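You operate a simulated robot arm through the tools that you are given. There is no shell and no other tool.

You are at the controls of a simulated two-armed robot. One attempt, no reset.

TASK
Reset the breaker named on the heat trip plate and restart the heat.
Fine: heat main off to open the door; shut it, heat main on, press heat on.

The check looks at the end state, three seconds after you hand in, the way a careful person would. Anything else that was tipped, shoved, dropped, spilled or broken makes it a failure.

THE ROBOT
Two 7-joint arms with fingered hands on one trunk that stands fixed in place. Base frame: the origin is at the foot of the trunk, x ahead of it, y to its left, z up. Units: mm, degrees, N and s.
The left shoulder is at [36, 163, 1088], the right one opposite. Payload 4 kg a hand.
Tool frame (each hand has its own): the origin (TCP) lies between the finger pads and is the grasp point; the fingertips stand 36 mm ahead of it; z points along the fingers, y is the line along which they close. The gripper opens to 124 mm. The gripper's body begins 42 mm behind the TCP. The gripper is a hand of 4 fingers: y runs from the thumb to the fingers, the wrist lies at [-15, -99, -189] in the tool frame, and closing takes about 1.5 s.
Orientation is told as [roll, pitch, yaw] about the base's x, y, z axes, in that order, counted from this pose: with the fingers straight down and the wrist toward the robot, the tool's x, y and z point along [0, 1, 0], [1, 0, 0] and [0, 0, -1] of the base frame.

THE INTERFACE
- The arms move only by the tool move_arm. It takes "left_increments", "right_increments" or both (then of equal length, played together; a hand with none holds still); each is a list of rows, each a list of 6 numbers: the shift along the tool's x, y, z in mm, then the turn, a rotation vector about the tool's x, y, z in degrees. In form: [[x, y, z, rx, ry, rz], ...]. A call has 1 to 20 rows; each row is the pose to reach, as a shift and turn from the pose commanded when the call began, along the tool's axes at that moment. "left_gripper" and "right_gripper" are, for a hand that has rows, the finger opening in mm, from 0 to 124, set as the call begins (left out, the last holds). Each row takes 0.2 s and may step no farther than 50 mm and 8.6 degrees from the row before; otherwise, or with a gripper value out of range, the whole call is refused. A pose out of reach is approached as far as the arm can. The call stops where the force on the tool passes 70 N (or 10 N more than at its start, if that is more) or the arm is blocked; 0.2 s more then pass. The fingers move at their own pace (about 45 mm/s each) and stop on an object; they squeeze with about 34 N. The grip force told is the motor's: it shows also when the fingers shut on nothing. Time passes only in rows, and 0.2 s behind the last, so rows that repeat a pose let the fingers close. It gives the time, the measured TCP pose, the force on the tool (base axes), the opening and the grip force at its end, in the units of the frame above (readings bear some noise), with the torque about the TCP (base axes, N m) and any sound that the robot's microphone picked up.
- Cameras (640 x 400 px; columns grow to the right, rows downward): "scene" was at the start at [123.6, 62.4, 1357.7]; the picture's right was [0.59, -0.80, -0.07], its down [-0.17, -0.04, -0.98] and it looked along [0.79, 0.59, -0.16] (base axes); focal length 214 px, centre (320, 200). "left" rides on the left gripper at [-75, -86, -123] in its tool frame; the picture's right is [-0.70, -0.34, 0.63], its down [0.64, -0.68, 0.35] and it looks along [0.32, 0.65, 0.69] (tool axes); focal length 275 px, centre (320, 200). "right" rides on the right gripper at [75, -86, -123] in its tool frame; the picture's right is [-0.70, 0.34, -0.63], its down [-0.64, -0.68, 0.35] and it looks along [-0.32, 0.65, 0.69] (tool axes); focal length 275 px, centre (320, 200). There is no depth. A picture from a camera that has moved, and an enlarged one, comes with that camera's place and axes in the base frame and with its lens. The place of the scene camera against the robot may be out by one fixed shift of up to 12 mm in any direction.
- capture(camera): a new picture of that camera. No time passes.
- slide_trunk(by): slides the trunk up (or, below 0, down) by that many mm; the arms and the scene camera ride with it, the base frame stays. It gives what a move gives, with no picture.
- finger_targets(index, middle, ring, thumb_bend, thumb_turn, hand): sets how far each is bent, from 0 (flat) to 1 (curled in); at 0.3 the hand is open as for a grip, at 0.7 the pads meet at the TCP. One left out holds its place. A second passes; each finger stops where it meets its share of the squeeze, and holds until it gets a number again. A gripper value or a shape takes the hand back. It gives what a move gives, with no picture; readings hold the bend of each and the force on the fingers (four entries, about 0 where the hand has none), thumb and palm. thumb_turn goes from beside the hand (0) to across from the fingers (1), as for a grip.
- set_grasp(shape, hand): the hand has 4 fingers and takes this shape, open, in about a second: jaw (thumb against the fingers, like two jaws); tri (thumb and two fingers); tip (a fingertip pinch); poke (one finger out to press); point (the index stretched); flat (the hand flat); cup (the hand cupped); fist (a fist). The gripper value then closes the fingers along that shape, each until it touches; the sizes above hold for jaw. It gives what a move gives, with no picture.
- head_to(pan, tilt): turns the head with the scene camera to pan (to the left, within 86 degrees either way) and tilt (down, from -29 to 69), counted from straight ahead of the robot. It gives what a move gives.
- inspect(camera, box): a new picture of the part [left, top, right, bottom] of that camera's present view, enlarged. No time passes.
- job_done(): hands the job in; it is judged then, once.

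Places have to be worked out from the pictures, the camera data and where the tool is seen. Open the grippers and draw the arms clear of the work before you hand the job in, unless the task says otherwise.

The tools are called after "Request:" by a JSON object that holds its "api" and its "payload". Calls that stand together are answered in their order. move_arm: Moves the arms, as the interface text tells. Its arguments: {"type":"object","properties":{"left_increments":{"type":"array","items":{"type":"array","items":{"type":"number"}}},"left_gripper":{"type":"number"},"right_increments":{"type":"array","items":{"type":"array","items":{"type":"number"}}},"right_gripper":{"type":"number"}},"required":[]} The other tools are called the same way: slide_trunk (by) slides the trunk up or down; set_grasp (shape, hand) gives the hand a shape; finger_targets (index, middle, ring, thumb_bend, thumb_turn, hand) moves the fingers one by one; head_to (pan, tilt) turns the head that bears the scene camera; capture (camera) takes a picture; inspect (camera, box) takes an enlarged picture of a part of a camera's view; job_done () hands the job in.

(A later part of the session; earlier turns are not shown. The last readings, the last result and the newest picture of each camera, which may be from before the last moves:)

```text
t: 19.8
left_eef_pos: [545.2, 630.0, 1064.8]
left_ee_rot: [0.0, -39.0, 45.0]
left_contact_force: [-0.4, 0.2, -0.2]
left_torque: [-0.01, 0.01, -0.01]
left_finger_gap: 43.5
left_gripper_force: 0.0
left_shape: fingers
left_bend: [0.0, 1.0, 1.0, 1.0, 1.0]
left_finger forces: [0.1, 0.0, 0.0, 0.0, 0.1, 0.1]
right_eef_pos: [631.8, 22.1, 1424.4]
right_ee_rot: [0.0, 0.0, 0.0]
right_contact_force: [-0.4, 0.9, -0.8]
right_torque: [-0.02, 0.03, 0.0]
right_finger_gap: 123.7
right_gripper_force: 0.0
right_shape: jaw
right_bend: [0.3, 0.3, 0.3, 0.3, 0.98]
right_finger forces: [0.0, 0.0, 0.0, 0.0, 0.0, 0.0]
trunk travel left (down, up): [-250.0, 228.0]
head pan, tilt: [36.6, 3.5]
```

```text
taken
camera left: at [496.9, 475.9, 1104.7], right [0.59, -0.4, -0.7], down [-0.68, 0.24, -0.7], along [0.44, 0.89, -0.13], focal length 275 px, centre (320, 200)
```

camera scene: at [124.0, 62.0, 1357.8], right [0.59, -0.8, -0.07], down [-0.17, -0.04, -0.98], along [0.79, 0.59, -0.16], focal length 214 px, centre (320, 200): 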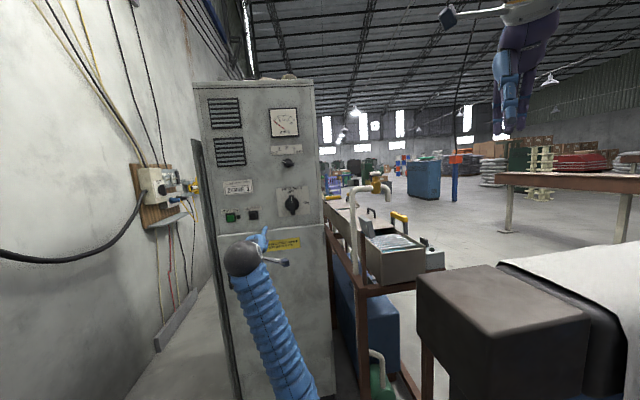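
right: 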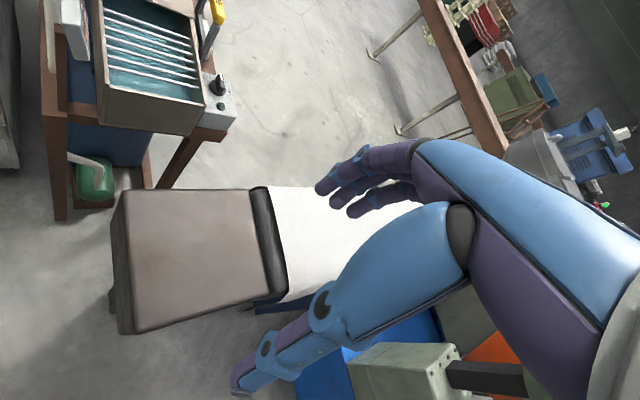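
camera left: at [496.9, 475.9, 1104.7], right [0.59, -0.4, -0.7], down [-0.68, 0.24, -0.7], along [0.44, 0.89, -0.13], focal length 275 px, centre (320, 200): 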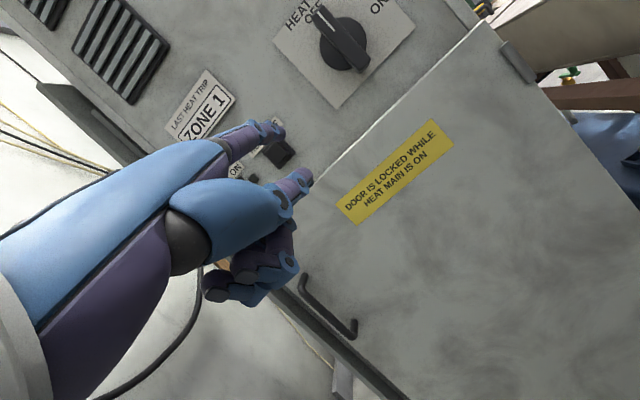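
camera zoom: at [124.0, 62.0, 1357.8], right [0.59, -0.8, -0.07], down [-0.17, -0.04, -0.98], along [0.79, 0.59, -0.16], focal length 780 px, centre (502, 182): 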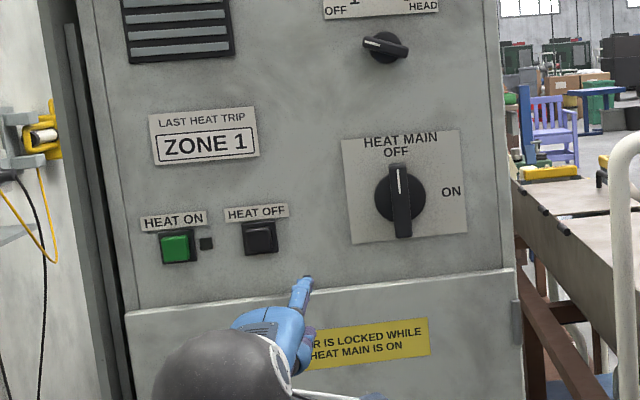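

HEAT MAIN is OFF and the lamp is out. The door handle is a vertical bar at u≈-241, z≈841–980. I'll set the jaw grip and reorient the hand so it closes horizontally, with the fingers on the left and the thumb on the right.

Request:
{"api": "set_grasp", "payload": {"hand": "left", "shape": "jaw"}}

Request:
{"api": "move_arm", "payload": {"left_increments": [[13, -6, 7, -7.3, 0, 0], [26, -12, 14, -14.6, 0, 0], [39, -18, 22, -21.9, 0, 0], [52, -24, 29, -29.2, 0, 0], [65, -30, 36, -36.5, 0, 0], [78, -36, 43, -43.8, 0, 0], [90, -41, 50.5, -51, 0, 0], [90, -41, 50.5, -51, 0, 0]]}}

Request:
{"api": "move_arm", "payload": {"left_increments": [[5, -8, 0, 0, 0, -8.2], [10, -16, 0, 0, 0, -16.4], [15, -24, 0, 0, 0, -24.6], [20, -32, 0, 0, 0, -32.8], [25, -40, 0, 0, 0, -41], [30, -48, 0, 0, 0, -49.2], [35, -56, 0, 0, 0, -57.4], [40, -64, 0, 0, 0, -65.6], [50, -72, 0, 0, 0, -73.8], [70, -80, 0, 0, 0, -82], [90, -90, 0, 0, 0, -90], [90, -90, 0, 0, 0, -90]]}}

Request:
{"api": "capture", "payload": {"camera": "scene"}}

Request:
{"api": "capture", "payload": {"camera": "left"}}

```text
t: 20.7
left_eef_pos: [544.7, 631.9, 1065.1]
left_ee_rot: [0.1, -39.0, 45.0]
left_contact_force: [0.1, -0.6, -0.2]
left_torque: [-0.01, 0.0, -0.03]
left_finger_gap: 123.8
left_gripper_force: 0.0
left_shape: jaw
left_bend: [0.3, 0.3, 0.3, 0.3, 0.98]
left_finger forces: [0.1, 0.0, 0.1, 0.0, 0.0, 0.0]
right_eef_pos: [631.5, 21.0, 1424.0]
right_ee_rot: [0.0, 0.0, 0.0]
right_contact_force: [-0.1, -0.2, 0.4]
right_torque: [0.03, -0.01, -0.01]
right_finger_gap: 123.6
right_gripper_force: 0.0
right_shape: jaw
right_bend: [0.3, 0.3, 0.3, 0.3, 0.98]
right_finger forces: [0.0, 0.0, 0.1, 0.0, 0.1, 0.1]
trunk travel left (down, up): [-250.0, 228.0]
head pan, tilt: [36.6, 3.5]
```

```text
t: 22.5
left_eef_pos: [484.8, 696.2, 999.6]
left_ee_rot: [-162.4, -90.0, -152.7]
left_contact_force: [0.1, 0.1, -0.2]
left_torque: [-0.01, -0.02, 0.05]
left_finger_gap: 123.9
left_gripper_force: 0.2
left_shape: jaw
left_bend: [0.3, 0.3, 0.3, 0.3, 0.98]
left_finger forces: [0.0, 0.1, 0.1, 0.0, 0.0, 0.1]
right_eef_pos: [632.5, 20.4, 1424.9]
right_ee_rot: [0.1, 0.0, 0.0]
right_contact_force: [-0.2, -0.3, -0.2]
right_torque: [-0.02, 0.0, 0.0]
right_finger_gap: 123.7
right_gripper_force: 0.0
right_shape: jaw
right_bend: [0.3, 0.3, 0.3, 0.3, 0.98]
right_finger forces: [0.1, 0.1, 0.0, 0.1, 0.0, 0.0]
trunk travel left (down, up): [-250.0, 228.0]
head pan, tilt: [36.6, 3.5]
```

```text
t: 25.1
left_eef_pos: [420.7, 756.7, 910.6]
left_ee_rot: [-90.0, 0.1, 135.0]
left_contact_force: [0.6, -0.2, 0.1]
left_torque: [0.01, 0.01, 0.04]
left_finger_gap: 123.7
left_gripper_force: 0.0
left_shape: jaw
left_bend: [0.3, 0.3, 0.3, 0.3, 0.97]
left_finger forces: [0.1, 0.0, 0.0, 0.0, 0.1, 0.1]
right_eef_pos: [631.9, 20.2, 1423.7]
right_ee_rot: [0.0, 0.0, 0.1]
right_contact_force: [0.1, 0.2, 1.0]
right_torque: [-0.01, -0.03, 0.01]
right_finger_gap: 123.7
right_gripper_force: 0.0
right_shape: jaw
right_bend: [0.3, 0.3, 0.3, 0.3, 0.98]
right_finger forces: [0.1, 0.0, 0.0, 0.1, 0.0, 0.0]
trunk travel left (down, up): [-250.0, 228.0]
head pan, tilt: [36.6, 3.5]
```

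```text
taken
camera scene: at [123.9, 61.7, 1357.7], right [0.59, -0.8, -0.07], down [-0.17, -0.04, -0.98], along [0.79, 0.59, -0.16], focal length 214 px, centre (320, 200)
```

scene: 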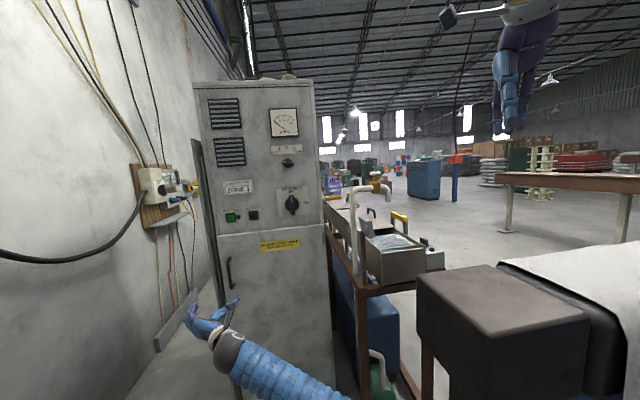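

```text
taken
camera left: at [394.5, 609.4, 985.0], right [0.69, 0.21, 0.7], down [0.73, -0.24, -0.64], along [0.03, 0.95, -0.32], focal length 275 px, centre (320, 200)
```

left: 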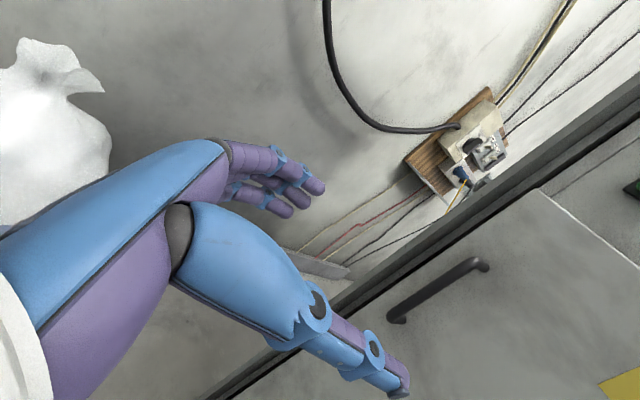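

The hand is oriented well. I'll zoom in on the handle to judge its standoff.

Request:
{"api": "inspect", "payload": {"camera": "left", "box": [340, 220, 540, 360]}}

Request:
{"api": "inspect", "payload": {"camera": "scene", "box": [200, 235, 270, 310]}}

```text
2.86 times, centred on (440, 290) of left
camera zoom: at [394.5, 609.4, 985.0], right [0.69, 0.21, 0.7], down [0.73, -0.24, -0.64], along [0.03, 0.95, -0.32], focal length 786 px, centre (-23, -57)
```

zoom: 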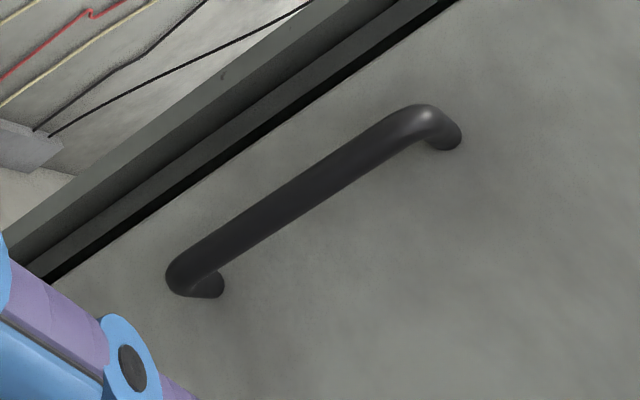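

```text
5.33 times, centred on (235, 272) of scene
camera zoom: at [123.9, 61.7, 1357.7], right [0.59, -0.8, -0.07], down [-0.17, -0.04, -0.98], along [0.79, 0.59, -0.16], focal length 1144 px, centre (773, -187)
```

zoom: 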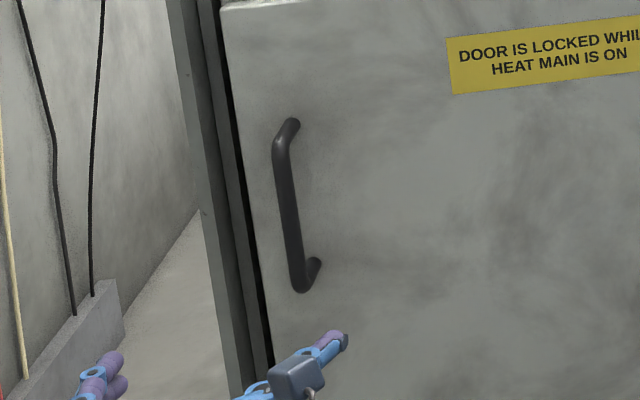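

The handle is a round bar about 16 mm thick, standing about 45 mm off the door, near u=-246, n≈1065. I'll advance with the jaw open in two stages, stopping at n≈1010 to check.

Request:
{"api": "move_arm", "payload": {"left_increments": [[1, 4, 40, 0, 0, 0], [2, 8, 80, 0, 0, 0], [2.6, 8.4, 120, 0, 0, 0], [2.6, 8.4, 150, 0, 0, 0], [2.6, 8.4, 177, 0, 0, 0], [2.6, 8.4, 177, 0, 0, 0]]}}

Request:
{"api": "capture", "payload": {"camera": "left"}}

Request:
{"api": "inspect", "payload": {"camera": "scene", "box": [190, 220, 290, 320]}}

```text
t: 26.5
left_eef_pos: [540.2, 889.8, 909.0]
left_ee_rot: [-90.0, 0.1, 135.0]
left_contact_force: [-1.0, 0.6, 0.7]
left_torque: [-0.01, 0.0, 0.0]
left_finger_gap: 124.0
left_gripper_force: 0.1
left_shape: jaw
left_bend: [0.3, 0.3, 0.3, 0.3, 0.97]
left_finger forces: [0.0, 0.0, 0.1, 0.1, 0.1, 0.1]
right_eef_pos: [630.7, 21.0, 1424.0]
right_ee_rot: [0.1, 0.0, 0.0]
right_contact_force: [0.5, -0.2, 0.3]
right_torque: [0.03, 0.03, -0.02]
right_finger_gap: 123.6
right_gripper_force: 0.1
right_shape: jaw
right_bend: [0.3, 0.3, 0.3, 0.3, 0.98]
right_finger forces: [0.1, 0.1, 0.0, 0.1, 0.1, 0.0]
trunk travel left (down, up): [-250.0, 228.0]
head pan, tilt: [36.6, 3.5]
```

```text
taken
camera left: at [514.0, 741.8, 982.4], right [0.69, 0.21, 0.7], down [0.73, -0.24, -0.65], along [0.03, 0.95, -0.32], focal length 275 px, centre (320, 200)
```

left: 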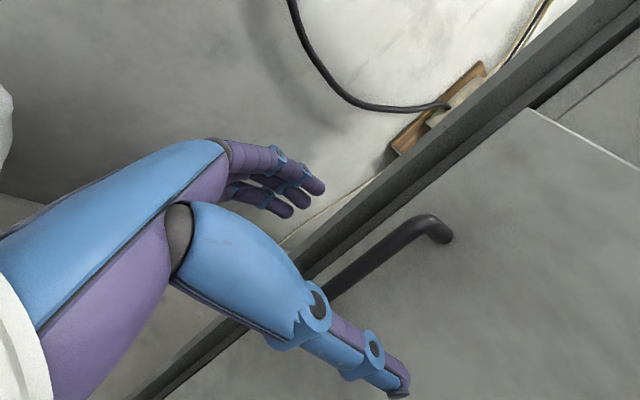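

```text
4.00 times, centred on (240, 270) of scene
camera zoom: at [123.6, 61.9, 1357.8], right [0.59, -0.8, -0.07], down [-0.17, -0.04, -0.98], along [0.79, 0.59, -0.16], focal length 858 px, centre (640, -80)
```

zoom: 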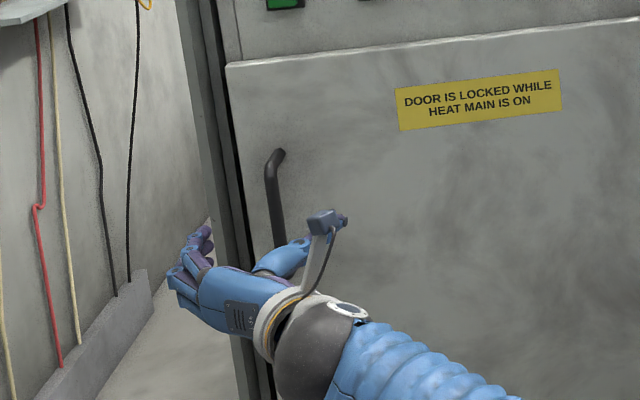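

I judge the bar to be at u≈-240, n≈1050–1065. I'll advance 38 mm with a small right shift, then close the fingers.

Request:
{"api": "move_arm", "payload": {"left_increments": [[0, -3, 10, 0, 0, 0], [0, -5, 20, 0, 0, 0], [0, -5, 29, 0, 0, 0], [0, -5, 38, 0, 0, 0], [0, -5, 38, 0, 0, 0]]}}

Request:
{"api": "capture", "payload": {"camera": "left"}}

Request:
{"api": "inspect", "payload": {"camera": "scene", "box": [190, 220, 290, 320]}}

```text
t: 27.7
left_eef_pos: [570.0, 913.1, 908.9]
left_ee_rot: [-90.0, -0.1, 135.0]
left_contact_force: [0.5, -0.7, -0.1]
left_torque: [-0.02, 0.03, 0.03]
left_finger_gap: 124.0
left_gripper_force: 0.1
left_shape: jaw
left_bend: [0.3, 0.3, 0.3, 0.3, 0.97]
left_finger forces: [0.0, 0.1, 0.1, 0.0, 0.1, 0.0]
right_eef_pos: [631.6, 21.7, 1425.1]
right_ee_rot: [0.0, 0.0, 0.0]
right_contact_force: [-0.4, 0.5, 0.3]
right_torque: [0.02, 0.02, -0.02]
right_finger_gap: 123.9
right_gripper_force: 0.0
right_shape: jaw
right_bend: [0.3, 0.3, 0.3, 0.3, 0.98]
right_finger forces: [0.0, 0.0, 0.0, 0.0, 0.0, 0.1]
trunk travel left (down, up): [-250.0, 228.0]
head pan, tilt: [36.6, 3.5]
```

```text
taken
camera left: at [544.0, 765.1, 982.9], right [0.69, 0.21, 0.7], down [0.73, -0.24, -0.65], along [0.03, 0.95, -0.32], focal length 275 px, centre (320, 200)
```

left: 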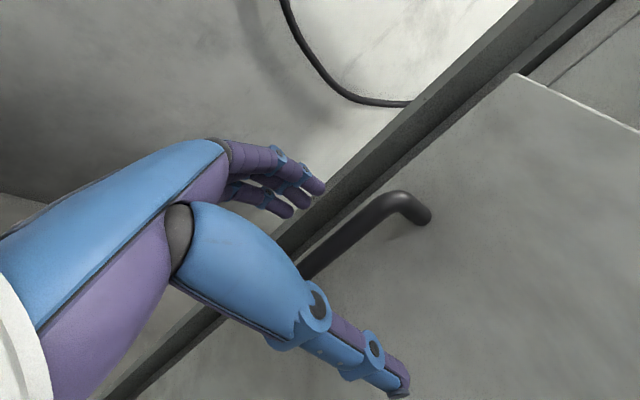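

```text
4.00 times, centred on (240, 270) of scene
camera zoom: at [123.8, 62.1, 1357.7], right [0.59, -0.8, -0.07], down [-0.17, -0.04, -0.98], along [0.79, 0.59, -0.16], focal length 858 px, centre (640, -80)
```

zoom: 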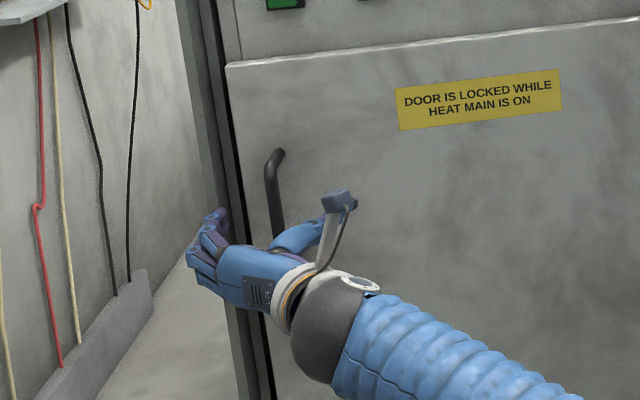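

The bar lies between fingers and thumb, roughly at the TCP or slightly ahead of it. I'll close the fingers on it.

Request:
{"api": "move_arm", "payload": {"left_gripper": 0, "left_increments": [[0, 0, 0, 0, 0, 0], [0, 0, 0, 0, 0, 0], [0, 0, 0, 0, 0, 0], [0, 0, 0, 0, 0, 0], [0, 0, 0, 0, 0, 0], [0, 0, 0, 0, 0, 0], [0, 0, 0, 0, 0, 0], [0, 0, 0, 0, 0, 0], [0, 0, 0, 0, 0, 0], [0, 0, 0, 0, 0, 0]]}}

Request:
{"api": "capture", "payload": {"camera": "left"}}

Request:
{"api": "inspect", "payload": {"camera": "scene", "box": [190, 220, 290, 320]}}

```text
t: 29.9
left_eef_pos: [570.5, 913.2, 908.7]
left_ee_rot: [-90.0, 0.0, 134.8]
left_contact_force: [5.5, -3.0, 0.6]
left_torque: [0.09, 0.08, 0.02]
left_finger_gap: 7.0
left_gripper_force: 33.8
left_shape: jaw
left_bend: [0.62, 0.64, 0.59, 0.72, 1.0]
left_finger forces: [16.5, 8.2, 4.2, 0.0, 38.8, 0.0]
right_eef_pos: [633.1, 21.6, 1423.4]
right_ee_rot: [-0.1, -0.1, 0.1]
right_contact_force: [-0.5, 0.2, 0.6]
right_torque: [0.02, 0.01, -0.02]
right_finger_gap: 124.0
right_gripper_force: 0.2
right_shape: jaw
right_bend: [0.3, 0.3, 0.3, 0.3, 0.98]
right_finger forces: [0.1, 0.0, 0.0, 0.1, 0.0, 0.1]
trunk travel left (down, up): [-250.0, 228.0]
head pan, tilt: [36.6, 3.5]
```

```text
taken
camera left: at [544.9, 764.6, 982.8], right [0.69, 0.21, 0.7], down [0.73, -0.24, -0.65], along [0.03, 0.95, -0.32], focal length 275 px, centre (320, 200)
```

left: 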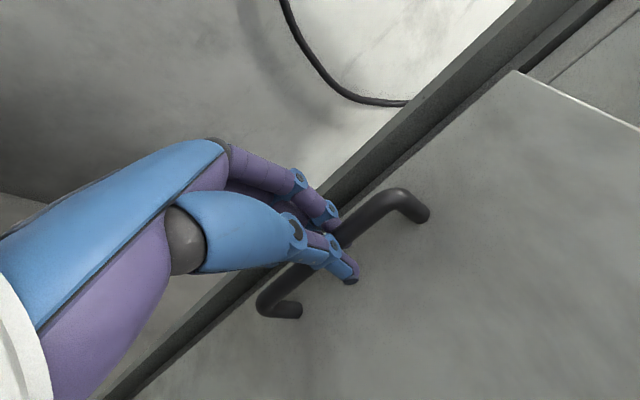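

```text
4.00 times, centred on (240, 270) of scene
camera zoom: at [124.3, 61.9, 1357.7], right [0.59, -0.8, -0.07], down [-0.17, -0.04, -0.98], along [0.79, 0.59, -0.16], focal length 858 px, centre (640, -80)
```

zoom: 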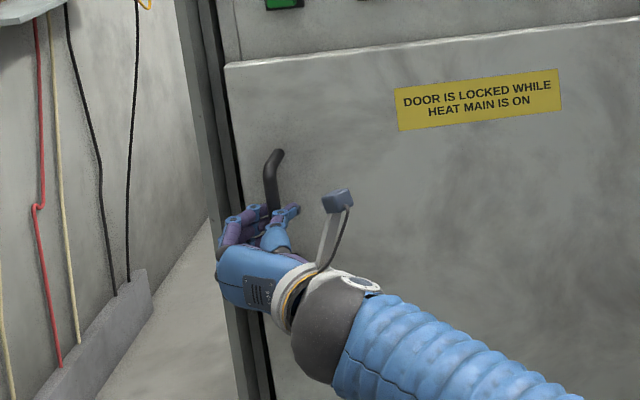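

The bar is gripped at 34 N. I'll pull gently along the door's arc, about 433 mm from the hinge, through the first 10°.

Request:
{"api": "move_arm", "payload": {"left_increments": [[0, -1.2, -9.4, -1.2, 0, 0], [0, -2.6, -18.8, -2.5, 0, 0], [0, -4.2, -28.1, -3.7, 0, 0], [0, -6, -37.5, -5, 0, 0], [0, -8, -46.8, -6.2, 0, 0], [0, -10.2, -56.1, -7.5, 0, 0], [0, -12.6, -65.2, -8.7, 0, 0], [0, -15.3, -74.4, -10, 0, 0]]}}

Request:
{"api": "capture", "payload": {"camera": "left"}}

Request:
{"api": "capture", "payload": {"camera": "scene"}}

```text
t: 31.7
left_eef_pos: [529.7, 849.2, 909.9]
left_ee_rot: [-90.0, -0.1, 144.9]
left_contact_force: [20.1, -11.8, 3.2]
left_torque: [0.13, 0.1, -0.36]
left_finger_gap: 7.6
left_gripper_force: 33.9
left_shape: jaw
left_bend: [0.64, 0.66, 0.61, 0.69, 1.0]
left_finger forces: [16.6, 9.5, 3.8, 0.1, 49.5, 0.0]
right_eef_pos: [633.3, 19.9, 1424.2]
right_ee_rot: [0.1, 0.2, -0.2]
right_contact_force: [-0.6, 0.2, -0.1]
right_torque: [0.0, 0.03, 0.0]
right_finger_gap: 123.5
right_gripper_force: 0.1
right_shape: jaw
right_bend: [0.3, 0.3, 0.3, 0.3, 0.98]
right_finger forces: [0.0, 0.0, 0.0, 0.0, 0.0, 0.1]
trunk travel left (down, up): [-250.0, 228.0]
head pan, tilt: [36.6, 3.5]
```

```text
taken
camera left: at [530.2, 699.0, 982.6], right [0.64, 0.32, 0.7], down [0.76, -0.11, -0.65], along [-0.13, 0.94, -0.32], focal length 275 px, centre (320, 200)
```

left: 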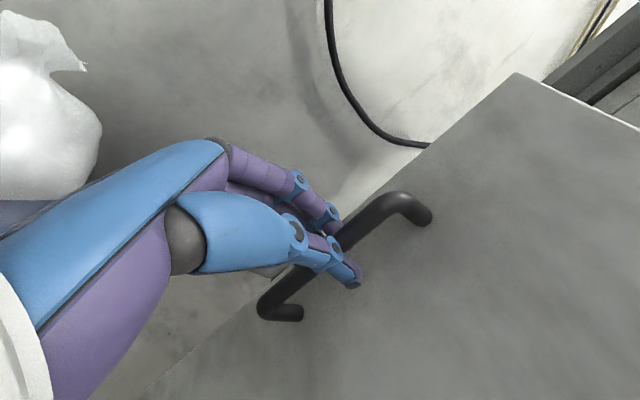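

```text
taken
camera scene: at [125.3, 61.0, 1357.6], right [0.59, -0.8, -0.08], down [-0.18, -0.04, -0.98], along [0.79, 0.59, -0.16], focal length 214 px, centre (320, 200)
```

scene: 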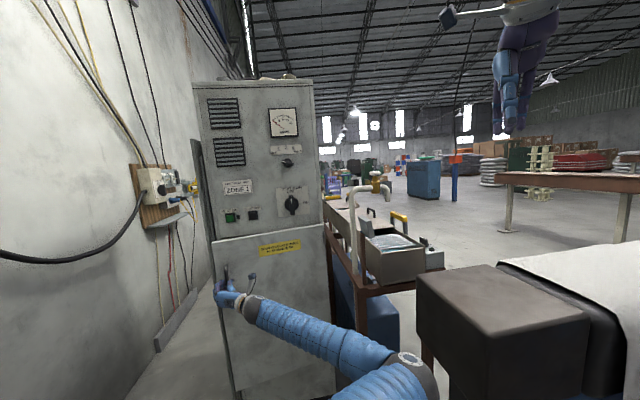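

The door is opening, with a mild 22 N side force toward the hinge. I'll continue the arc another 17.5° with a slight rightward correction.

Request:
{"api": "move_arm", "payload": {"left_increments": [[0, -3, -9.4, -1.2, 0, 0], [0, -5, -18.8, -2.5, 0, 0], [0, -7, -28.1, -3.7, 0, 0], [0, -9, -37.5, -5, 0, 0], [0, -11, -46.8, -6.2, 0, 0], [0, -13.5, -56.1, -7.5, 0, 0], [0, -16, -65.2, -8.7, 0, 0], [0, -19, -74.4, -10, 0, 0], [0, -22, -83.5, -11.2, 0, 0], [0, -25, -92.5, -12.5, 0, 0], [0, -28.5, -101.5, -13.7, 0, 0], [0, -32, -110.4, -15, 0, 0], [0, -35.5, -119, -16.2, 0, 0], [0, -39.5, -128, -17.5, 0, 0]]}}

Request:
{"api": "capture", "payload": {"camera": "left"}}

Request:
{"api": "capture", "payload": {"camera": "scene"}}

```text
t: 34.7
left_eef_pos: [487.3, 722.9, 908.3]
left_ee_rot: [-90.1, -0.2, 162.4]
left_contact_force: [29.7, -6.6, 7.9]
left_torque: [0.28, 0.16, -0.61]
left_finger_gap: 8.9
left_gripper_force: 33.7
left_shape: jaw
left_bend: [0.65, 0.67, 0.64, 0.68, 1.0]
left_finger forces: [16.5, 9.8, 4.2, 0.0, 53.2, 0.1]
left hand out of reach, approached as far as the arm can: row 10
right_eef_pos: [632.9, 20.5, 1423.9]
right_ee_rot: [0.0, 0.2, -0.1]
right_contact_force: [0.1, 0.1, 0.0]
right_torque: [-0.04, 0.0, -0.01]
right_finger_gap: 123.7
right_gripper_force: 0.2
right_shape: jaw
right_bend: [0.3, 0.3, 0.3, 0.3, 0.98]
right_finger forces: [0.0, 0.0, 0.1, 0.1, 0.1, 0.1]
trunk travel left (down, up): [-250.0, 228.0]
head pan, tilt: [36.6, 3.5]
```

```text
taken
camera left: at [533.4, 578.3, 982.2], right [0.51, 0.5, 0.7], down [0.75, 0.12, -0.65], along [-0.41, 0.86, -0.31], focal length 275 px, centre (320, 200)
```

left: 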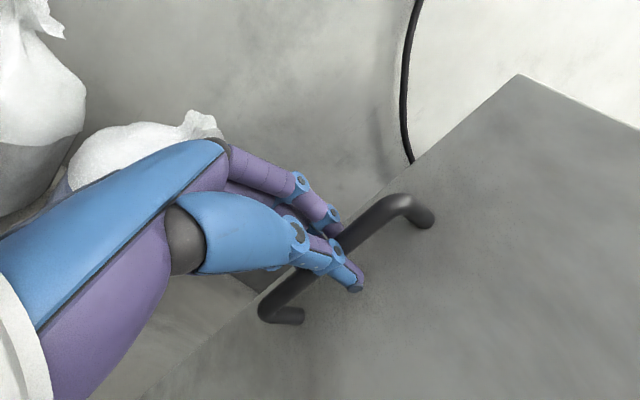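

```text
taken
camera scene: at [125.6, 61.1, 1357.7], right [0.59, -0.8, -0.08], down [-0.18, -0.04, -0.98], along [0.79, 0.59, -0.16], focal length 214 px, centre (320, 200)
```

scene: 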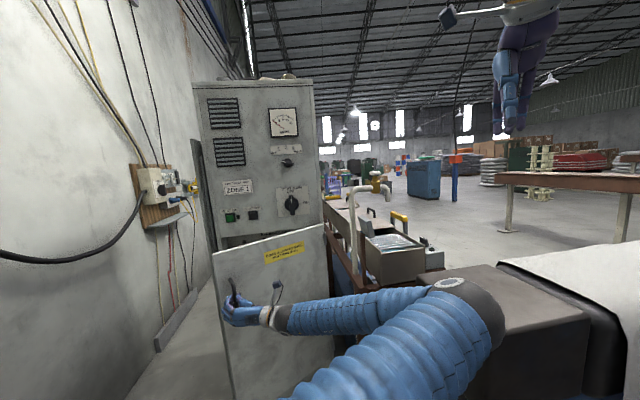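

The door is open about 27°, and the arm nears its reach limit in this posture. I'll release the handle and back out along the hand's axis.

Request:
{"api": "move_arm", "payload": {"left_gripper": 124, "left_increments": [[0, 0, 0, 0, 0, 0], [0, 0, 0, 0, 0, 0], [0, 0, 0, 0, 0, 0], [0, 0, 0, 0, 0, 0], [0, 0, 0, 0, 0, 0], [0, 0, 0, 0, 0, 0], [0, 0, 0, 0, 0, 0], [0, 0, 0, 0, 0, 0]]}}

Request:
{"api": "move_arm", "payload": {"left_increments": [[0, 0, -20, 0, 0, 0], [0, 0, -40, 0, 0, 0], [0, 0, -60, 2, 0, 0], [0, 0, -80, 6, 0, 0], [0, 0, -80, 6, 0, 0]]}}

Request:
{"api": "capture", "payload": {"camera": "left"}}

Request:
{"api": "capture", "payload": {"camera": "scene"}}

```text
t: 36.5
left_eef_pos: [487.4, 722.7, 908.4]
left_ee_rot: [-90.1, 0.1, 162.5]
left_contact_force: [-0.6, -0.7, 0.6]
left_torque: [-0.01, 0.02, 0.0]
left_finger_gap: 123.5
left_gripper_force: 0.1
left_shape: jaw
left_bend: [0.3, 0.3, 0.3, 0.3, 0.98]
left_finger forces: [0.0, 0.1, 0.1, 0.0, 0.1, 0.1]
right_eef_pos: [632.2, 20.5, 1424.3]
right_ee_rot: [0.0, 0.0, 0.0]
right_contact_force: [-0.2, 0.2, 0.3]
right_torque: [0.01, 0.0, 0.0]
right_finger_gap: 123.8
right_gripper_force: 0.0
right_shape: jaw
right_bend: [0.3, 0.3, 0.3, 0.3, 0.98]
right_finger forces: [0.0, 0.1, 0.0, 0.0, 0.0, 0.0]
trunk travel left (down, up): [-250.0, 228.0]
head pan, tilt: [36.6, 3.5]
```

```text
t: 37.7
left_eef_pos: [462.1, 645.9, 910.7]
left_ee_rot: [-90.0, 0.1, 156.5]
left_contact_force: [-0.2, 0.3, 0.4]
left_torque: [0.01, 0.02, 0.01]
left_finger_gap: 123.5
left_gripper_force: 0.1
left_shape: jaw
left_bend: [0.3, 0.3, 0.3, 0.3, 0.98]
left_finger forces: [0.0, 0.1, 0.1, 0.0, 0.1, 0.0]
right_eef_pos: [632.2, 20.8, 1423.8]
right_ee_rot: [-0.1, 0.2, 0.0]
right_contact_force: [-0.3, 1.1, 0.3]
right_torque: [-0.04, 0.01, -0.02]
right_finger_gap: 123.8
right_gripper_force: 0.0
right_shape: jaw
right_bend: [0.3, 0.3, 0.3, 0.3, 0.98]
right_finger forces: [0.0, 0.0, 0.1, 0.0, 0.0, 0.1]
trunk travel left (down, up): [-250.0, 228.0]
head pan, tilt: [36.6, 3.5]
```

```text
taken
camera left: at [492.5, 499.4, 983.6], right [0.56, 0.45, 0.7], down [0.76, 0.04, -0.65], along [-0.32, 0.89, -0.32], focal length 275 px, centre (320, 200)
```

left: 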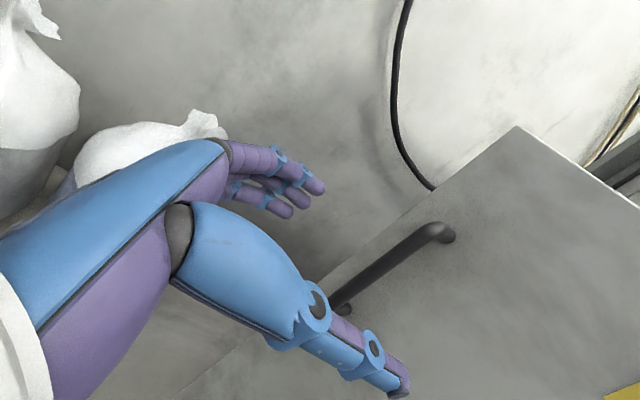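

```text
taken
camera scene: at [124.3, 62.3, 1357.6], right [0.59, -0.8, -0.07], down [-0.17, -0.04, -0.98], along [0.79, 0.59, -0.16], focal length 214 px, centre (320, 200)
```

scene: 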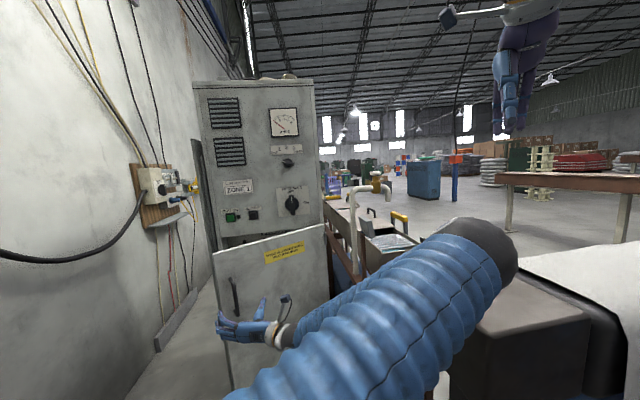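

The door stays at about 27°. I'll swing the hand back to the pointing posture, staying left of and in front of the door edge, so the straight index can push the door from inside.

Request:
{"api": "move_arm", "payload": {"left_increments": [[0, 20, -4, 5.4, 0, 0], [0, 40, -7, 10.8, 0, 0], [0, 60, -11, 16.1, 0, 0], [0, 81, -14, 21.5, 0, 0], [0, 81, -14, 21.5, 0, 0]]}}

Request:
{"api": "move_arm", "payload": {"left_increments": [[0, 5, 0, 0, 0, 8.2], [0, 10, 0, 0, 0, 16.4], [0, 15, 0, 0, 0, 24.6], [0, 20, 0, 0, 0, 32.8], [0, 25, 0, 0, 0, 41], [0, 30, 0, 0, 0, 49.2], [0, 36, 0, 0, 0, 57.4], [0, 42, 0, 0, 0, 65.6], [0, 48, 0, 0, 0, 73.8], [0, 54, 0, 0, 0, 82], [0, 60, 0, 0, 0, 90], [0, 60, 0, 0, 0, 90]]}}

Request:
{"api": "finger_targets", "payload": {"hand": "left", "index": 0.0, "middle": 1.0, "ring": 1.0, "thumb_bend": 1.0, "thumb_turn": 1.0}}

Request:
{"api": "capture", "payload": {"camera": "scene"}}

```text
t: 38.9
left_eef_pos: [381.3, 663.9, 908.1]
left_ee_rot: [-90.0, 0.0, 135.1]
left_contact_force: [0.4, -0.9, -0.7]
left_torque: [-0.01, -0.01, 0.01]
left_finger_gap: 123.7
left_gripper_force: 0.1
left_shape: jaw
left_bend: [0.3, 0.3, 0.3, 0.3, 0.98]
left_finger forces: [0.1, 0.0, 0.0, 0.1, 0.0, 0.1]
right_eef_pos: [631.3, 19.2, 1423.2]
right_ee_rot: [0.1, -0.1, -0.1]
right_contact_force: [-0.2, -0.2, 0.4]
right_torque: [-0.01, -0.03, 0.0]
right_finger_gap: 123.7
right_gripper_force: 0.1
right_shape: jaw
right_bend: [0.3, 0.3, 0.3, 0.3, 0.98]
right_finger forces: [0.1, 0.0, 0.0, 0.0, 0.0, 0.1]
trunk travel left (down, up): [-250.0, 228.0]
head pan, tilt: [36.6, 3.5]
```

```text
t: 41.5
left_eef_pos: [345.7, 707.3, 918.1]
left_ee_rot: [-140.3, -88.6, -174.8]
left_contact_force: [0.4, 0.1, 0.8]
left_torque: [0.0, -0.01, 0.01]
left_finger_gap: 124.2
left_gripper_force: 0.1
left_shape: jaw
left_bend: [0.3, 0.3, 0.3, 0.3, 0.98]
left_finger forces: [0.1, 0.0, 0.1, 0.0, 0.0, 0.0]
right_eef_pos: [632.7, 20.9, 1425.8]
right_ee_rot: [-0.1, 0.0, 0.1]
right_contact_force: [0.2, -0.8, 0.3]
right_torque: [-0.02, -0.01, 0.0]
right_finger_gap: 123.8
right_gripper_force: 0.1
right_shape: jaw
right_bend: [0.3, 0.3, 0.3, 0.3, 0.98]
right_finger forces: [0.1, 0.0, 0.0, 0.0, 0.0, 0.0]
trunk travel left (down, up): [-250.0, 228.0]
head pan, tilt: [36.6, 3.5]
```

```text
t: 42.5
left_eef_pos: [345.5, 708.7, 918.8]
left_ee_rot: [-137.2, -88.7, -177.8]
left_contact_force: [-0.3, 0.5, 0.3]
left_torque: [-0.01, -0.02, 0.0]
left_finger_gap: 43.9
left_gripper_force: 0.1
left_shape: fingers
left_bend: [0.0, 1.0, 1.0, 1.0, 1.0]
left_finger forces: [0.0, 0.1, 0.0, 0.0, 0.0, 0.0]
right_eef_pos: [633.5, 21.5, 1425.7]
right_ee_rot: [0.0, 0.0, 0.0]
right_contact_force: [0.1, 0.5, -0.2]
right_torque: [-0.01, 0.02, 0.0]
right_finger_gap: 123.6
right_gripper_force: 0.0
right_shape: jaw
right_bend: [0.3, 0.3, 0.3, 0.3, 0.98]
right_finger forces: [0.0, 0.0, 0.1, 0.0, 0.1, 0.0]
trunk travel left (down, up): [-250.0, 228.0]
head pan, tilt: [36.6, 3.5]
```

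```text
taken
camera scene: at [123.4, 62.3, 1358.3], right [0.59, -0.8, -0.07], down [-0.17, -0.04, -0.98], along [0.79, 0.59, -0.16], focal length 214 px, centre (320, 200)
```

scene: 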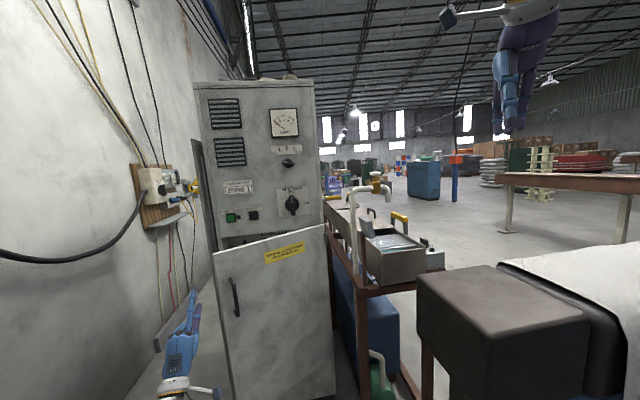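

The hand is left of and in front of the door edge. I'll pitch it so the index points into the cabinet.

Request:
{"api": "move_arm", "payload": {"left_increments": [[3, 1, 2, 7.3, 0, 0], [6, 2, 4, 14.6, 0, 0], [9, 3, 6, 21.9, 0, 0], [12, 4, 8, 29.2, 0, 0], [15, 5, 10, 36.5, 0, 0], [18, 6, 12, 43.8, 0, 0], [20, 6, 15, 51, 0, 0], [20, 6, 15, 51, 0, 0]]}}

Request:
{"api": "capture", "payload": {"camera": "left"}}

Request:
{"api": "capture", "payload": {"camera": "scene"}}

```text
t: 44.3
left_eef_pos: [339.0, 731.5, 914.3]
left_ee_rot: [0.0, -38.9, 45.0]
left_contact_force: [0.2, 0.3, 0.0]
left_torque: [-0.01, 0.01, -0.02]
left_finger_gap: 43.8
left_gripper_force: 0.0
left_shape: fingers
left_bend: [0.0, 1.0, 1.0, 1.0, 1.0]
left_finger forces: [0.0, 0.1, 0.1, 0.1, 0.0, 0.1]
right_eef_pos: [631.5, 20.8, 1423.8]
right_ee_rot: [0.1, 0.0, 0.1]
right_contact_force: [0.9, -0.9, -0.5]
right_torque: [0.03, 0.01, -0.02]
right_finger_gap: 123.8
right_gripper_force: 0.0
right_shape: jaw
right_bend: [0.3, 0.3, 0.3, 0.3, 0.98]
right_finger forces: [0.1, 0.1, 0.1, 0.0, 0.0, 0.0]
trunk travel left (down, up): [-250.0, 228.0]
head pan, tilt: [36.6, 3.5]
```

```text
taken
camera left: at [289.5, 575.7, 955.9], right [0.59, -0.4, -0.7], down [-0.68, 0.23, -0.7], along [0.44, 0.89, -0.13], focal length 275 px, centre (320, 200)
```

left: 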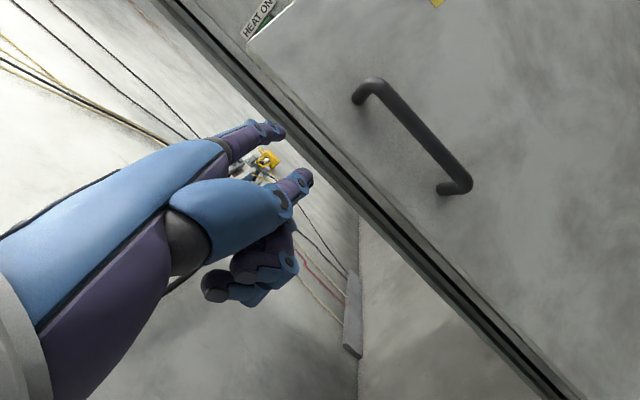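

```text
taken
camera scene: at [124.1, 61.7, 1357.7], right [0.59, -0.8, -0.08], down [-0.17, -0.04, -0.98], along [0.79, 0.59, -0.16], focal length 214 px, centre (320, 200)
```

scene: 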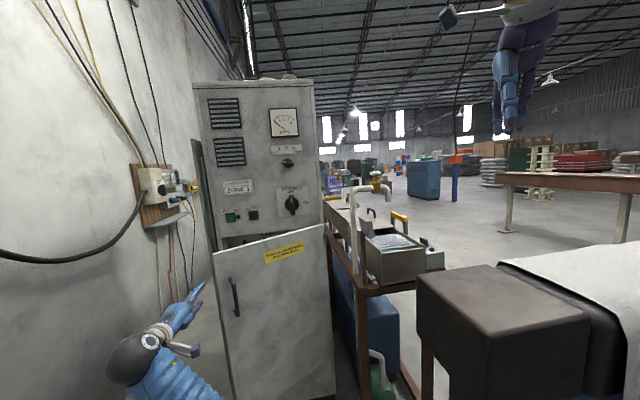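

The finger tip is near (-263, 859, 989) and the door edge near (-239, 898). I'll shift 12 mm left and slide 80 mm in past the edge.

Request:
{"api": "move_arm", "payload": {"left_increments": [[12, 0, 0, 0, 0, 0], [12, 21, 17, 0, 0, 0], [12, 42, 34, 0, 0, 0], [12, 62, 50, 0, 0, 0], [12, 62, 50, 0, 0, 0]]}}

Request:
{"api": "capture", "payload": {"camera": "left"}}

Request:
{"api": "inspect", "payload": {"camera": "scene", "box": [140, 220, 300, 340]}}

```text
t: 45.5
left_eef_pos: [385.0, 795.7, 916.3]
left_ee_rot: [0.0, -39.1, 45.0]
left_contact_force: [0.4, 0.3, -1.2]
left_torque: [0.02, 0.0, 0.06]
left_finger_gap: 43.7
left_gripper_force: 0.1
left_shape: fingers
left_bend: [0.0, 1.0, 1.0, 1.0, 1.0]
left_finger forces: [0.0, 0.1, 0.1, 0.1, 0.1, 0.1]
right_eef_pos: [631.7, 21.2, 1425.1]
right_ee_rot: [0.0, -0.1, 0.0]
right_contact_force: [-0.7, 0.3, 0.7]
right_torque: [-0.02, -0.01, -0.01]
right_finger_gap: 123.5
right_gripper_force: 0.0
right_shape: jaw
right_bend: [0.3, 0.3, 0.3, 0.3, 0.98]
right_finger forces: [0.0, 0.1, 0.0, 0.0, 0.0, 0.0]
trunk travel left (down, up): [-250.0, 228.0]
head pan, tilt: [36.6, 3.5]
```

```text
taken
camera left: at [337.4, 640.3, 957.0], right [0.59, -0.4, -0.7], down [-0.68, 0.23, -0.7], along [0.44, 0.89, -0.13], focal length 275 px, centre (320, 200)
```

left: 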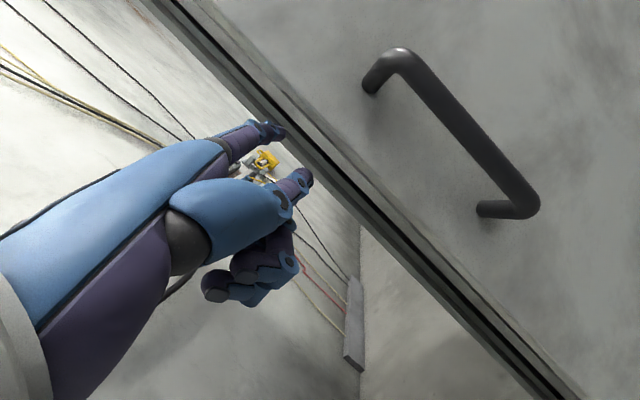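

```text
3.33 times, centred on (220, 280) of scene
camera zoom: at [123.7, 61.9, 1357.8], right [0.59, -0.8, -0.07], down [-0.17, -0.04, -0.98], along [0.79, 0.59, -0.16], focal length 715 px, centre (653, -67)
```

zoom: 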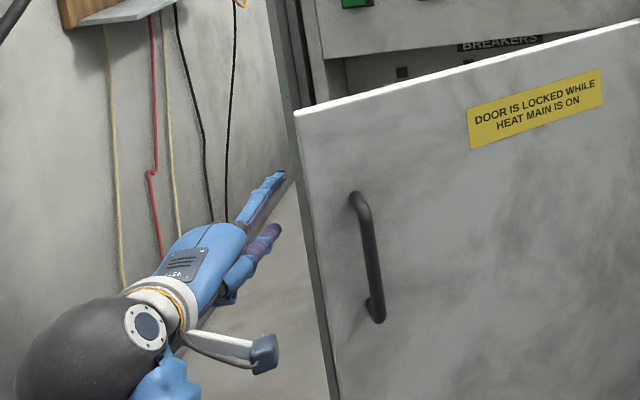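

The BREAKERS label is visible inside, and the tip is just past the door's free edge. I'll push right and toward the robot along the arc to about 45°.

Request:
{"api": "move_arm", "payload": {"left_increments": [[-10, 0, 0, 0, 0, 0], [-20, -4, -3, 0, 0, 0], [-28, -13, -11, 0, 0, 0], [-36, -24, -19.5, 0, 0, 0], [-45, -36, -29, 0, 0, 0], [-54, -47.4, -38.4, 0, 0, 0], [-65, -60, -48.7, 0, 0, 0], [-77, -73, -59.1, 0, 0, 0], [-90, -85, -68.8, 0, 0, 0], [-104, -97.1, -78.6, 0, 0, 0]]}}

Request:
{"api": "capture", "payload": {"camera": "left"}}

Request:
{"api": "capture", "payload": {"camera": "scene"}}

```text
t: 47.7
left_eef_pos: [366.2, 698.2, 910.3]
left_ee_rot: [-0.3, -39.0, 44.8]
left_contact_force: [0.6, -0.4, 0.2]
left_torque: [-0.01, 0.03, 0.02]
left_finger_gap: 43.8
left_gripper_force: 0.1
left_shape: fingers
left_bend: [0.0, 1.0, 1.0, 1.0, 1.0]
left_finger forces: [0.0, 0.0, 0.0, 0.0, 0.0, 0.0]
left hand out of reach, approached as far as the arm can: row 6, 7, 8, 9, 10
right_eef_pos: [631.4, 20.8, 1424.8]
right_ee_rot: [-0.1, 0.0, 0.0]
right_contact_force: [0.5, 0.2, -0.7]
right_torque: [0.0, -0.01, 0.0]
right_finger_gap: 123.7
right_gripper_force: 0.0
right_shape: jaw
right_bend: [0.3, 0.3, 0.3, 0.3, 0.98]
right_finger forces: [0.0, 0.0, 0.1, 0.0, 0.0, 0.0]
trunk travel left (down, up): [-250.0, 228.0]
head pan, tilt: [36.6, 3.5]
```

```text
taken
camera left: at [317.4, 543.4, 950.2], right [0.59, -0.4, -0.7], down [-0.67, 0.24, -0.7], along [0.45, 0.88, -0.13], focal length 275 px, centre (320, 200)
```

left: 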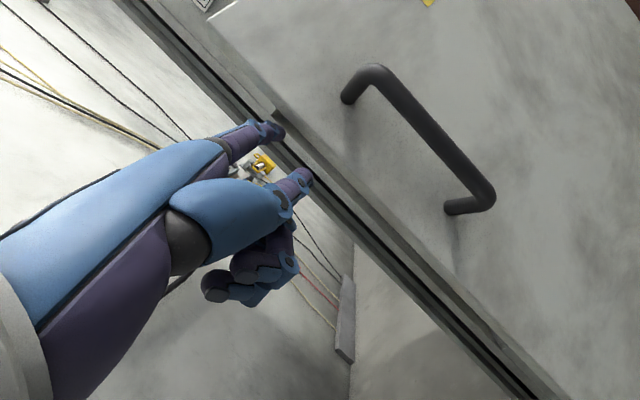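

```text
taken
camera scene: at [123.7, 62.4, 1357.7], right [0.59, -0.8, -0.07], down [-0.17, -0.04, -0.98], along [0.79, 0.59, -0.16], focal length 214 px, centre (320, 200)
```

scene: 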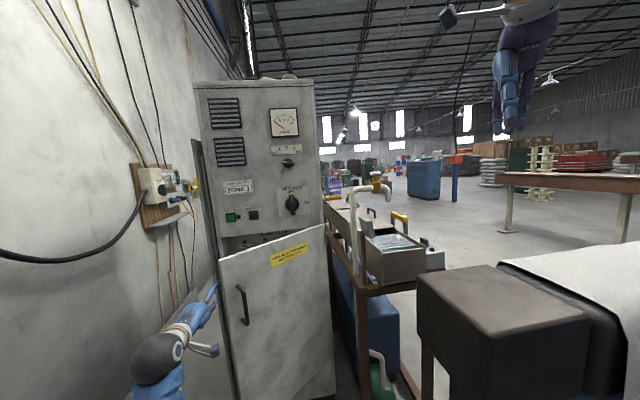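

The door is at about 38°, but this pointing posture is too cramped close to the body. Fingers pointing down reaches much better here, so I'll move left and pitch the hand down beside the door edge.

Request:
{"api": "move_arm", "payload": {"left_increments": [[25, 0, 0, 0, 0, 0], [50, 0, 0, 0, 0, 0], [60, 10, -4, 7.8, 0, 0], [65, 20, -8, 15.6, 0, 0], [70, 30, -12, 23.4, 0, 0], [75, 42, -16, 31.2, 0, 0], [80, 55, -20, 39, 0, 0], [80, 55, -20, 39, 0, 0]]}}

Request:
{"api": "set_grasp", "payload": {"hand": "left", "shape": "poke"}}

Request:
{"api": "capture", "payload": {"camera": "left"}}

Request:
{"api": "capture", "payload": {"camera": "scene"}}

```text
t: 49.5
left_eef_pos: [346.4, 826.6, 887.8]
left_ee_rot: [0.1, -0.3, 45.0]
left_contact_force: [0.3, -0.6, -0.1]
left_torque: [0.0, -0.04, 0.05]
left_finger_gap: 44.0
left_gripper_force: 0.1
left_shape: fingers
left_bend: [0.0, 1.0, 1.0, 1.0, 1.0]
left_finger forces: [0.1, 0.1, 0.0, 0.0, 0.0, 0.0]
left hand out of reach, approached as far as the arm can: row 6, 7, 8
right_eef_pos: [631.3, 20.9, 1423.8]
right_ee_rot: [-0.1, 0.0, 0.1]
right_contact_force: [-0.6, 0.0, 0.2]
right_torque: [0.03, 0.01, 0.0]
right_finger_gap: 123.5
right_gripper_force: 0.2
right_shape: jaw
right_bend: [0.3, 0.3, 0.3, 0.3, 0.98]
right_finger forces: [0.1, 0.0, 0.1, 0.0, 0.0, 0.0]
trunk travel left (down, up): [-250.0, 228.0]
head pan, tilt: [36.6, 3.5]
```

```text
t: 50.4
left_eef_pos: [346.9, 827.8, 888.8]
left_ee_rot: [0.1, -0.3, 44.9]
left_contact_force: [-0.6, 0.2, -0.3]
left_torque: [0.01, 0.01, 0.0]
left_finger_gap: 0.1
left_gripper_force: 0.0
left_shape: poke
left_bend: [0.7, 0.7, 0.99, 0.0, 1.0]
left_finger forces: [0.0, 0.0, 0.1, 0.1, 0.0, 0.1]
right_eef_pos: [631.2, 20.8, 1424.6]
right_ee_rot: [0.1, 0.0, 0.0]
right_contact_force: [0.0, -0.5, -0.5]
right_torque: [0.0, 0.0, -0.01]
right_finger_gap: 123.9
right_gripper_force: 0.1
right_shape: jaw
right_bend: [0.3, 0.3, 0.3, 0.3, 0.98]
right_finger forces: [0.0, 0.0, 0.0, 0.0, 0.1, 0.1]
trunk travel left (down, up): [-250.0, 228.0]
head pan, tilt: [36.6, 3.5]
```

```text
taken
camera left: at [339.1, 712.0, 1009.1], right [0.26, -0.73, -0.64], down [-0.94, -0.02, -0.35], along [0.24, 0.69, -0.69], focal length 275 px, centre (320, 200)
```

left: 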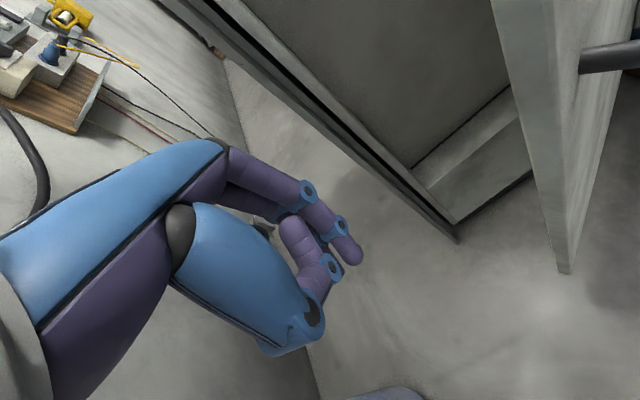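

```text
taken
camera scene: at [123.6, 62.3, 1357.8], right [0.59, -0.8, -0.07], down [-0.17, -0.04, -0.98], along [0.79, 0.59, -0.16], focal length 214 px, centre (320, 200)
```

scene: 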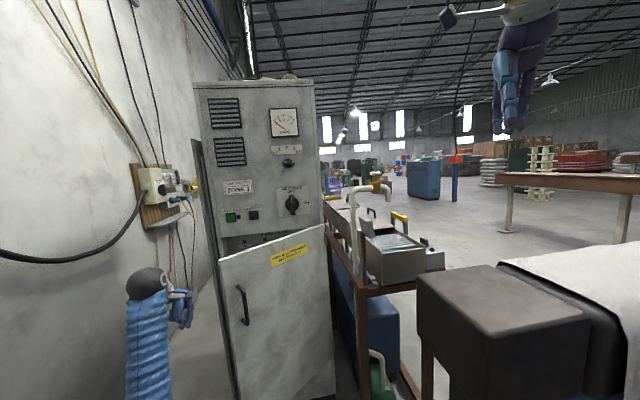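

The hand points down but the pose was clipped by reach. I'll send a zero-move row to see whether the commanded pose equals the measured one.

Request:
{"api": "move_arm", "payload": {"left_increments": [[0, 0, 0, 0, 0, 0], [0, 0, 0, 0, 0, 0]]}}

```text
t: 51.0
left_eef_pos: [347.0, 825.6, 888.3]
left_ee_rot: [0.1, -0.3, 44.9]
left_contact_force: [-0.9, 0.1, 0.3]
left_torque: [0.01, 0.04, -0.01]
left_finger_gap: 0.2
left_gripper_force: 0.0
left_shape: poke
left_bend: [0.7, 0.7, 0.99, 0.0, 1.0]
left_finger forces: [0.1, 0.1, 0.1, 0.0, 0.0, 0.1]
right_eef_pos: [630.3, 22.5, 1424.7]
right_ee_rot: [0.0, 0.1, 0.0]
right_contact_force: [-0.4, 0.6, 0.3]
right_torque: [0.0, 0.0, 0.01]
right_finger_gap: 123.6
right_gripper_force: 0.1
right_shape: jaw
right_bend: [0.3, 0.3, 0.3, 0.3, 0.98]
right_finger forces: [0.0, 0.0, 0.1, 0.1, 0.0, 0.0]
trunk travel left (down, up): [-250.0, 228.0]
head pan, tilt: [36.6, 3.5]
```

The commanded pose was reset to the clipped one, so I can continue from here. I'll raise the hand to z≈1005, so the wrist camera clears the door top at 1083, then move toward the gap.

Request:
{"api": "move_arm", "payload": {"left_increments": [[0, 0, -40, 0, 0, 0], [-10, 5, -80, 0, 0, 0], [-25, 15, -117, 0, 0, 0], [-45, 25, -117, 0, 0, 0], [-65, 28, -117, 0, 0, 0], [-80, 28, -117, 0, 0, 0], [-80, 28, -117, 0, 0, 0]]}}

Request:
{"api": "capture", "payload": {"camera": "left"}}

Request:
{"api": "inspect", "payload": {"camera": "scene", "box": [130, 180, 330, 310]}}

```text
t: 52.6
left_eef_pos: [402.5, 868.1, 950.4]
left_ee_rot: [0.0, -1.1, 43.2]
left_contact_force: [0.7, 0.6, -0.4]
left_torque: [0.03, 0.0, 0.01]
left_finger_gap: 0.0
left_gripper_force: 0.1
left_shape: poke
left_bend: [0.7, 0.7, 0.99, 0.0, 1.0]
left_finger forces: [0.0, 0.1, 0.0, 0.1, 0.1, 0.0]
left hand out of reach, approached as far as the arm can: row 1, 2, 3, 4, 5, 6, 7
right_eef_pos: [631.5, 20.4, 1423.7]
right_ee_rot: [0.0, 0.0, -0.1]
right_contact_force: [-0.1, -0.1, 0.8]
right_torque: [0.0, 0.02, 0.01]
right_finger_gap: 123.8
right_gripper_force: 0.1
right_shape: jaw
right_bend: [0.3, 0.3, 0.3, 0.3, 0.98]
right_finger forces: [0.0, 0.0, 0.0, 0.0, 0.1, 0.1]
trunk travel left (down, up): [-250.0, 228.0]
head pan, tilt: [36.6, 3.5]
```

```text
taken
camera left: at [391.2, 752.3, 1069.1], right [0.24, -0.73, -0.64], down [-0.93, 0.01, -0.36], along [0.27, 0.68, -0.68], focal length 275 px, centre (320, 200)
```

left: 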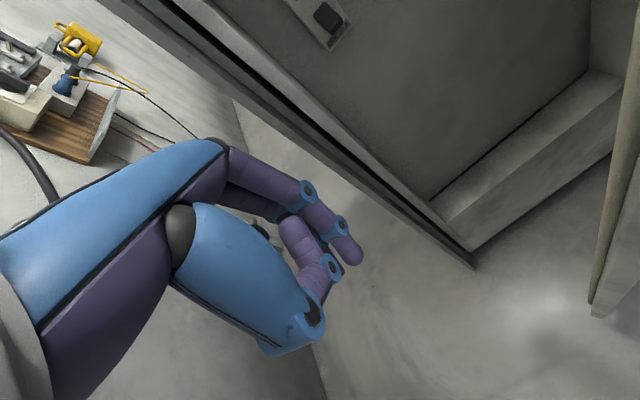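

```text
3.08 times, centred on (230, 245) of scene
camera zoom: at [124.0, 62.1, 1357.7], right [0.59, -0.8, -0.07], down [-0.17, -0.04, -0.98], along [0.79, 0.59, -0.16], focal length 660 px, centre (597, 62)
```

zoom: 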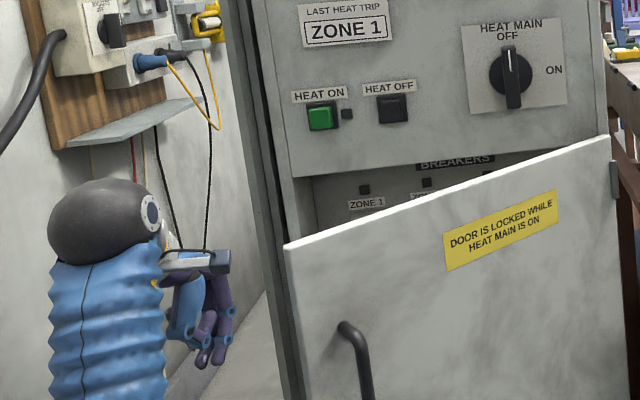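

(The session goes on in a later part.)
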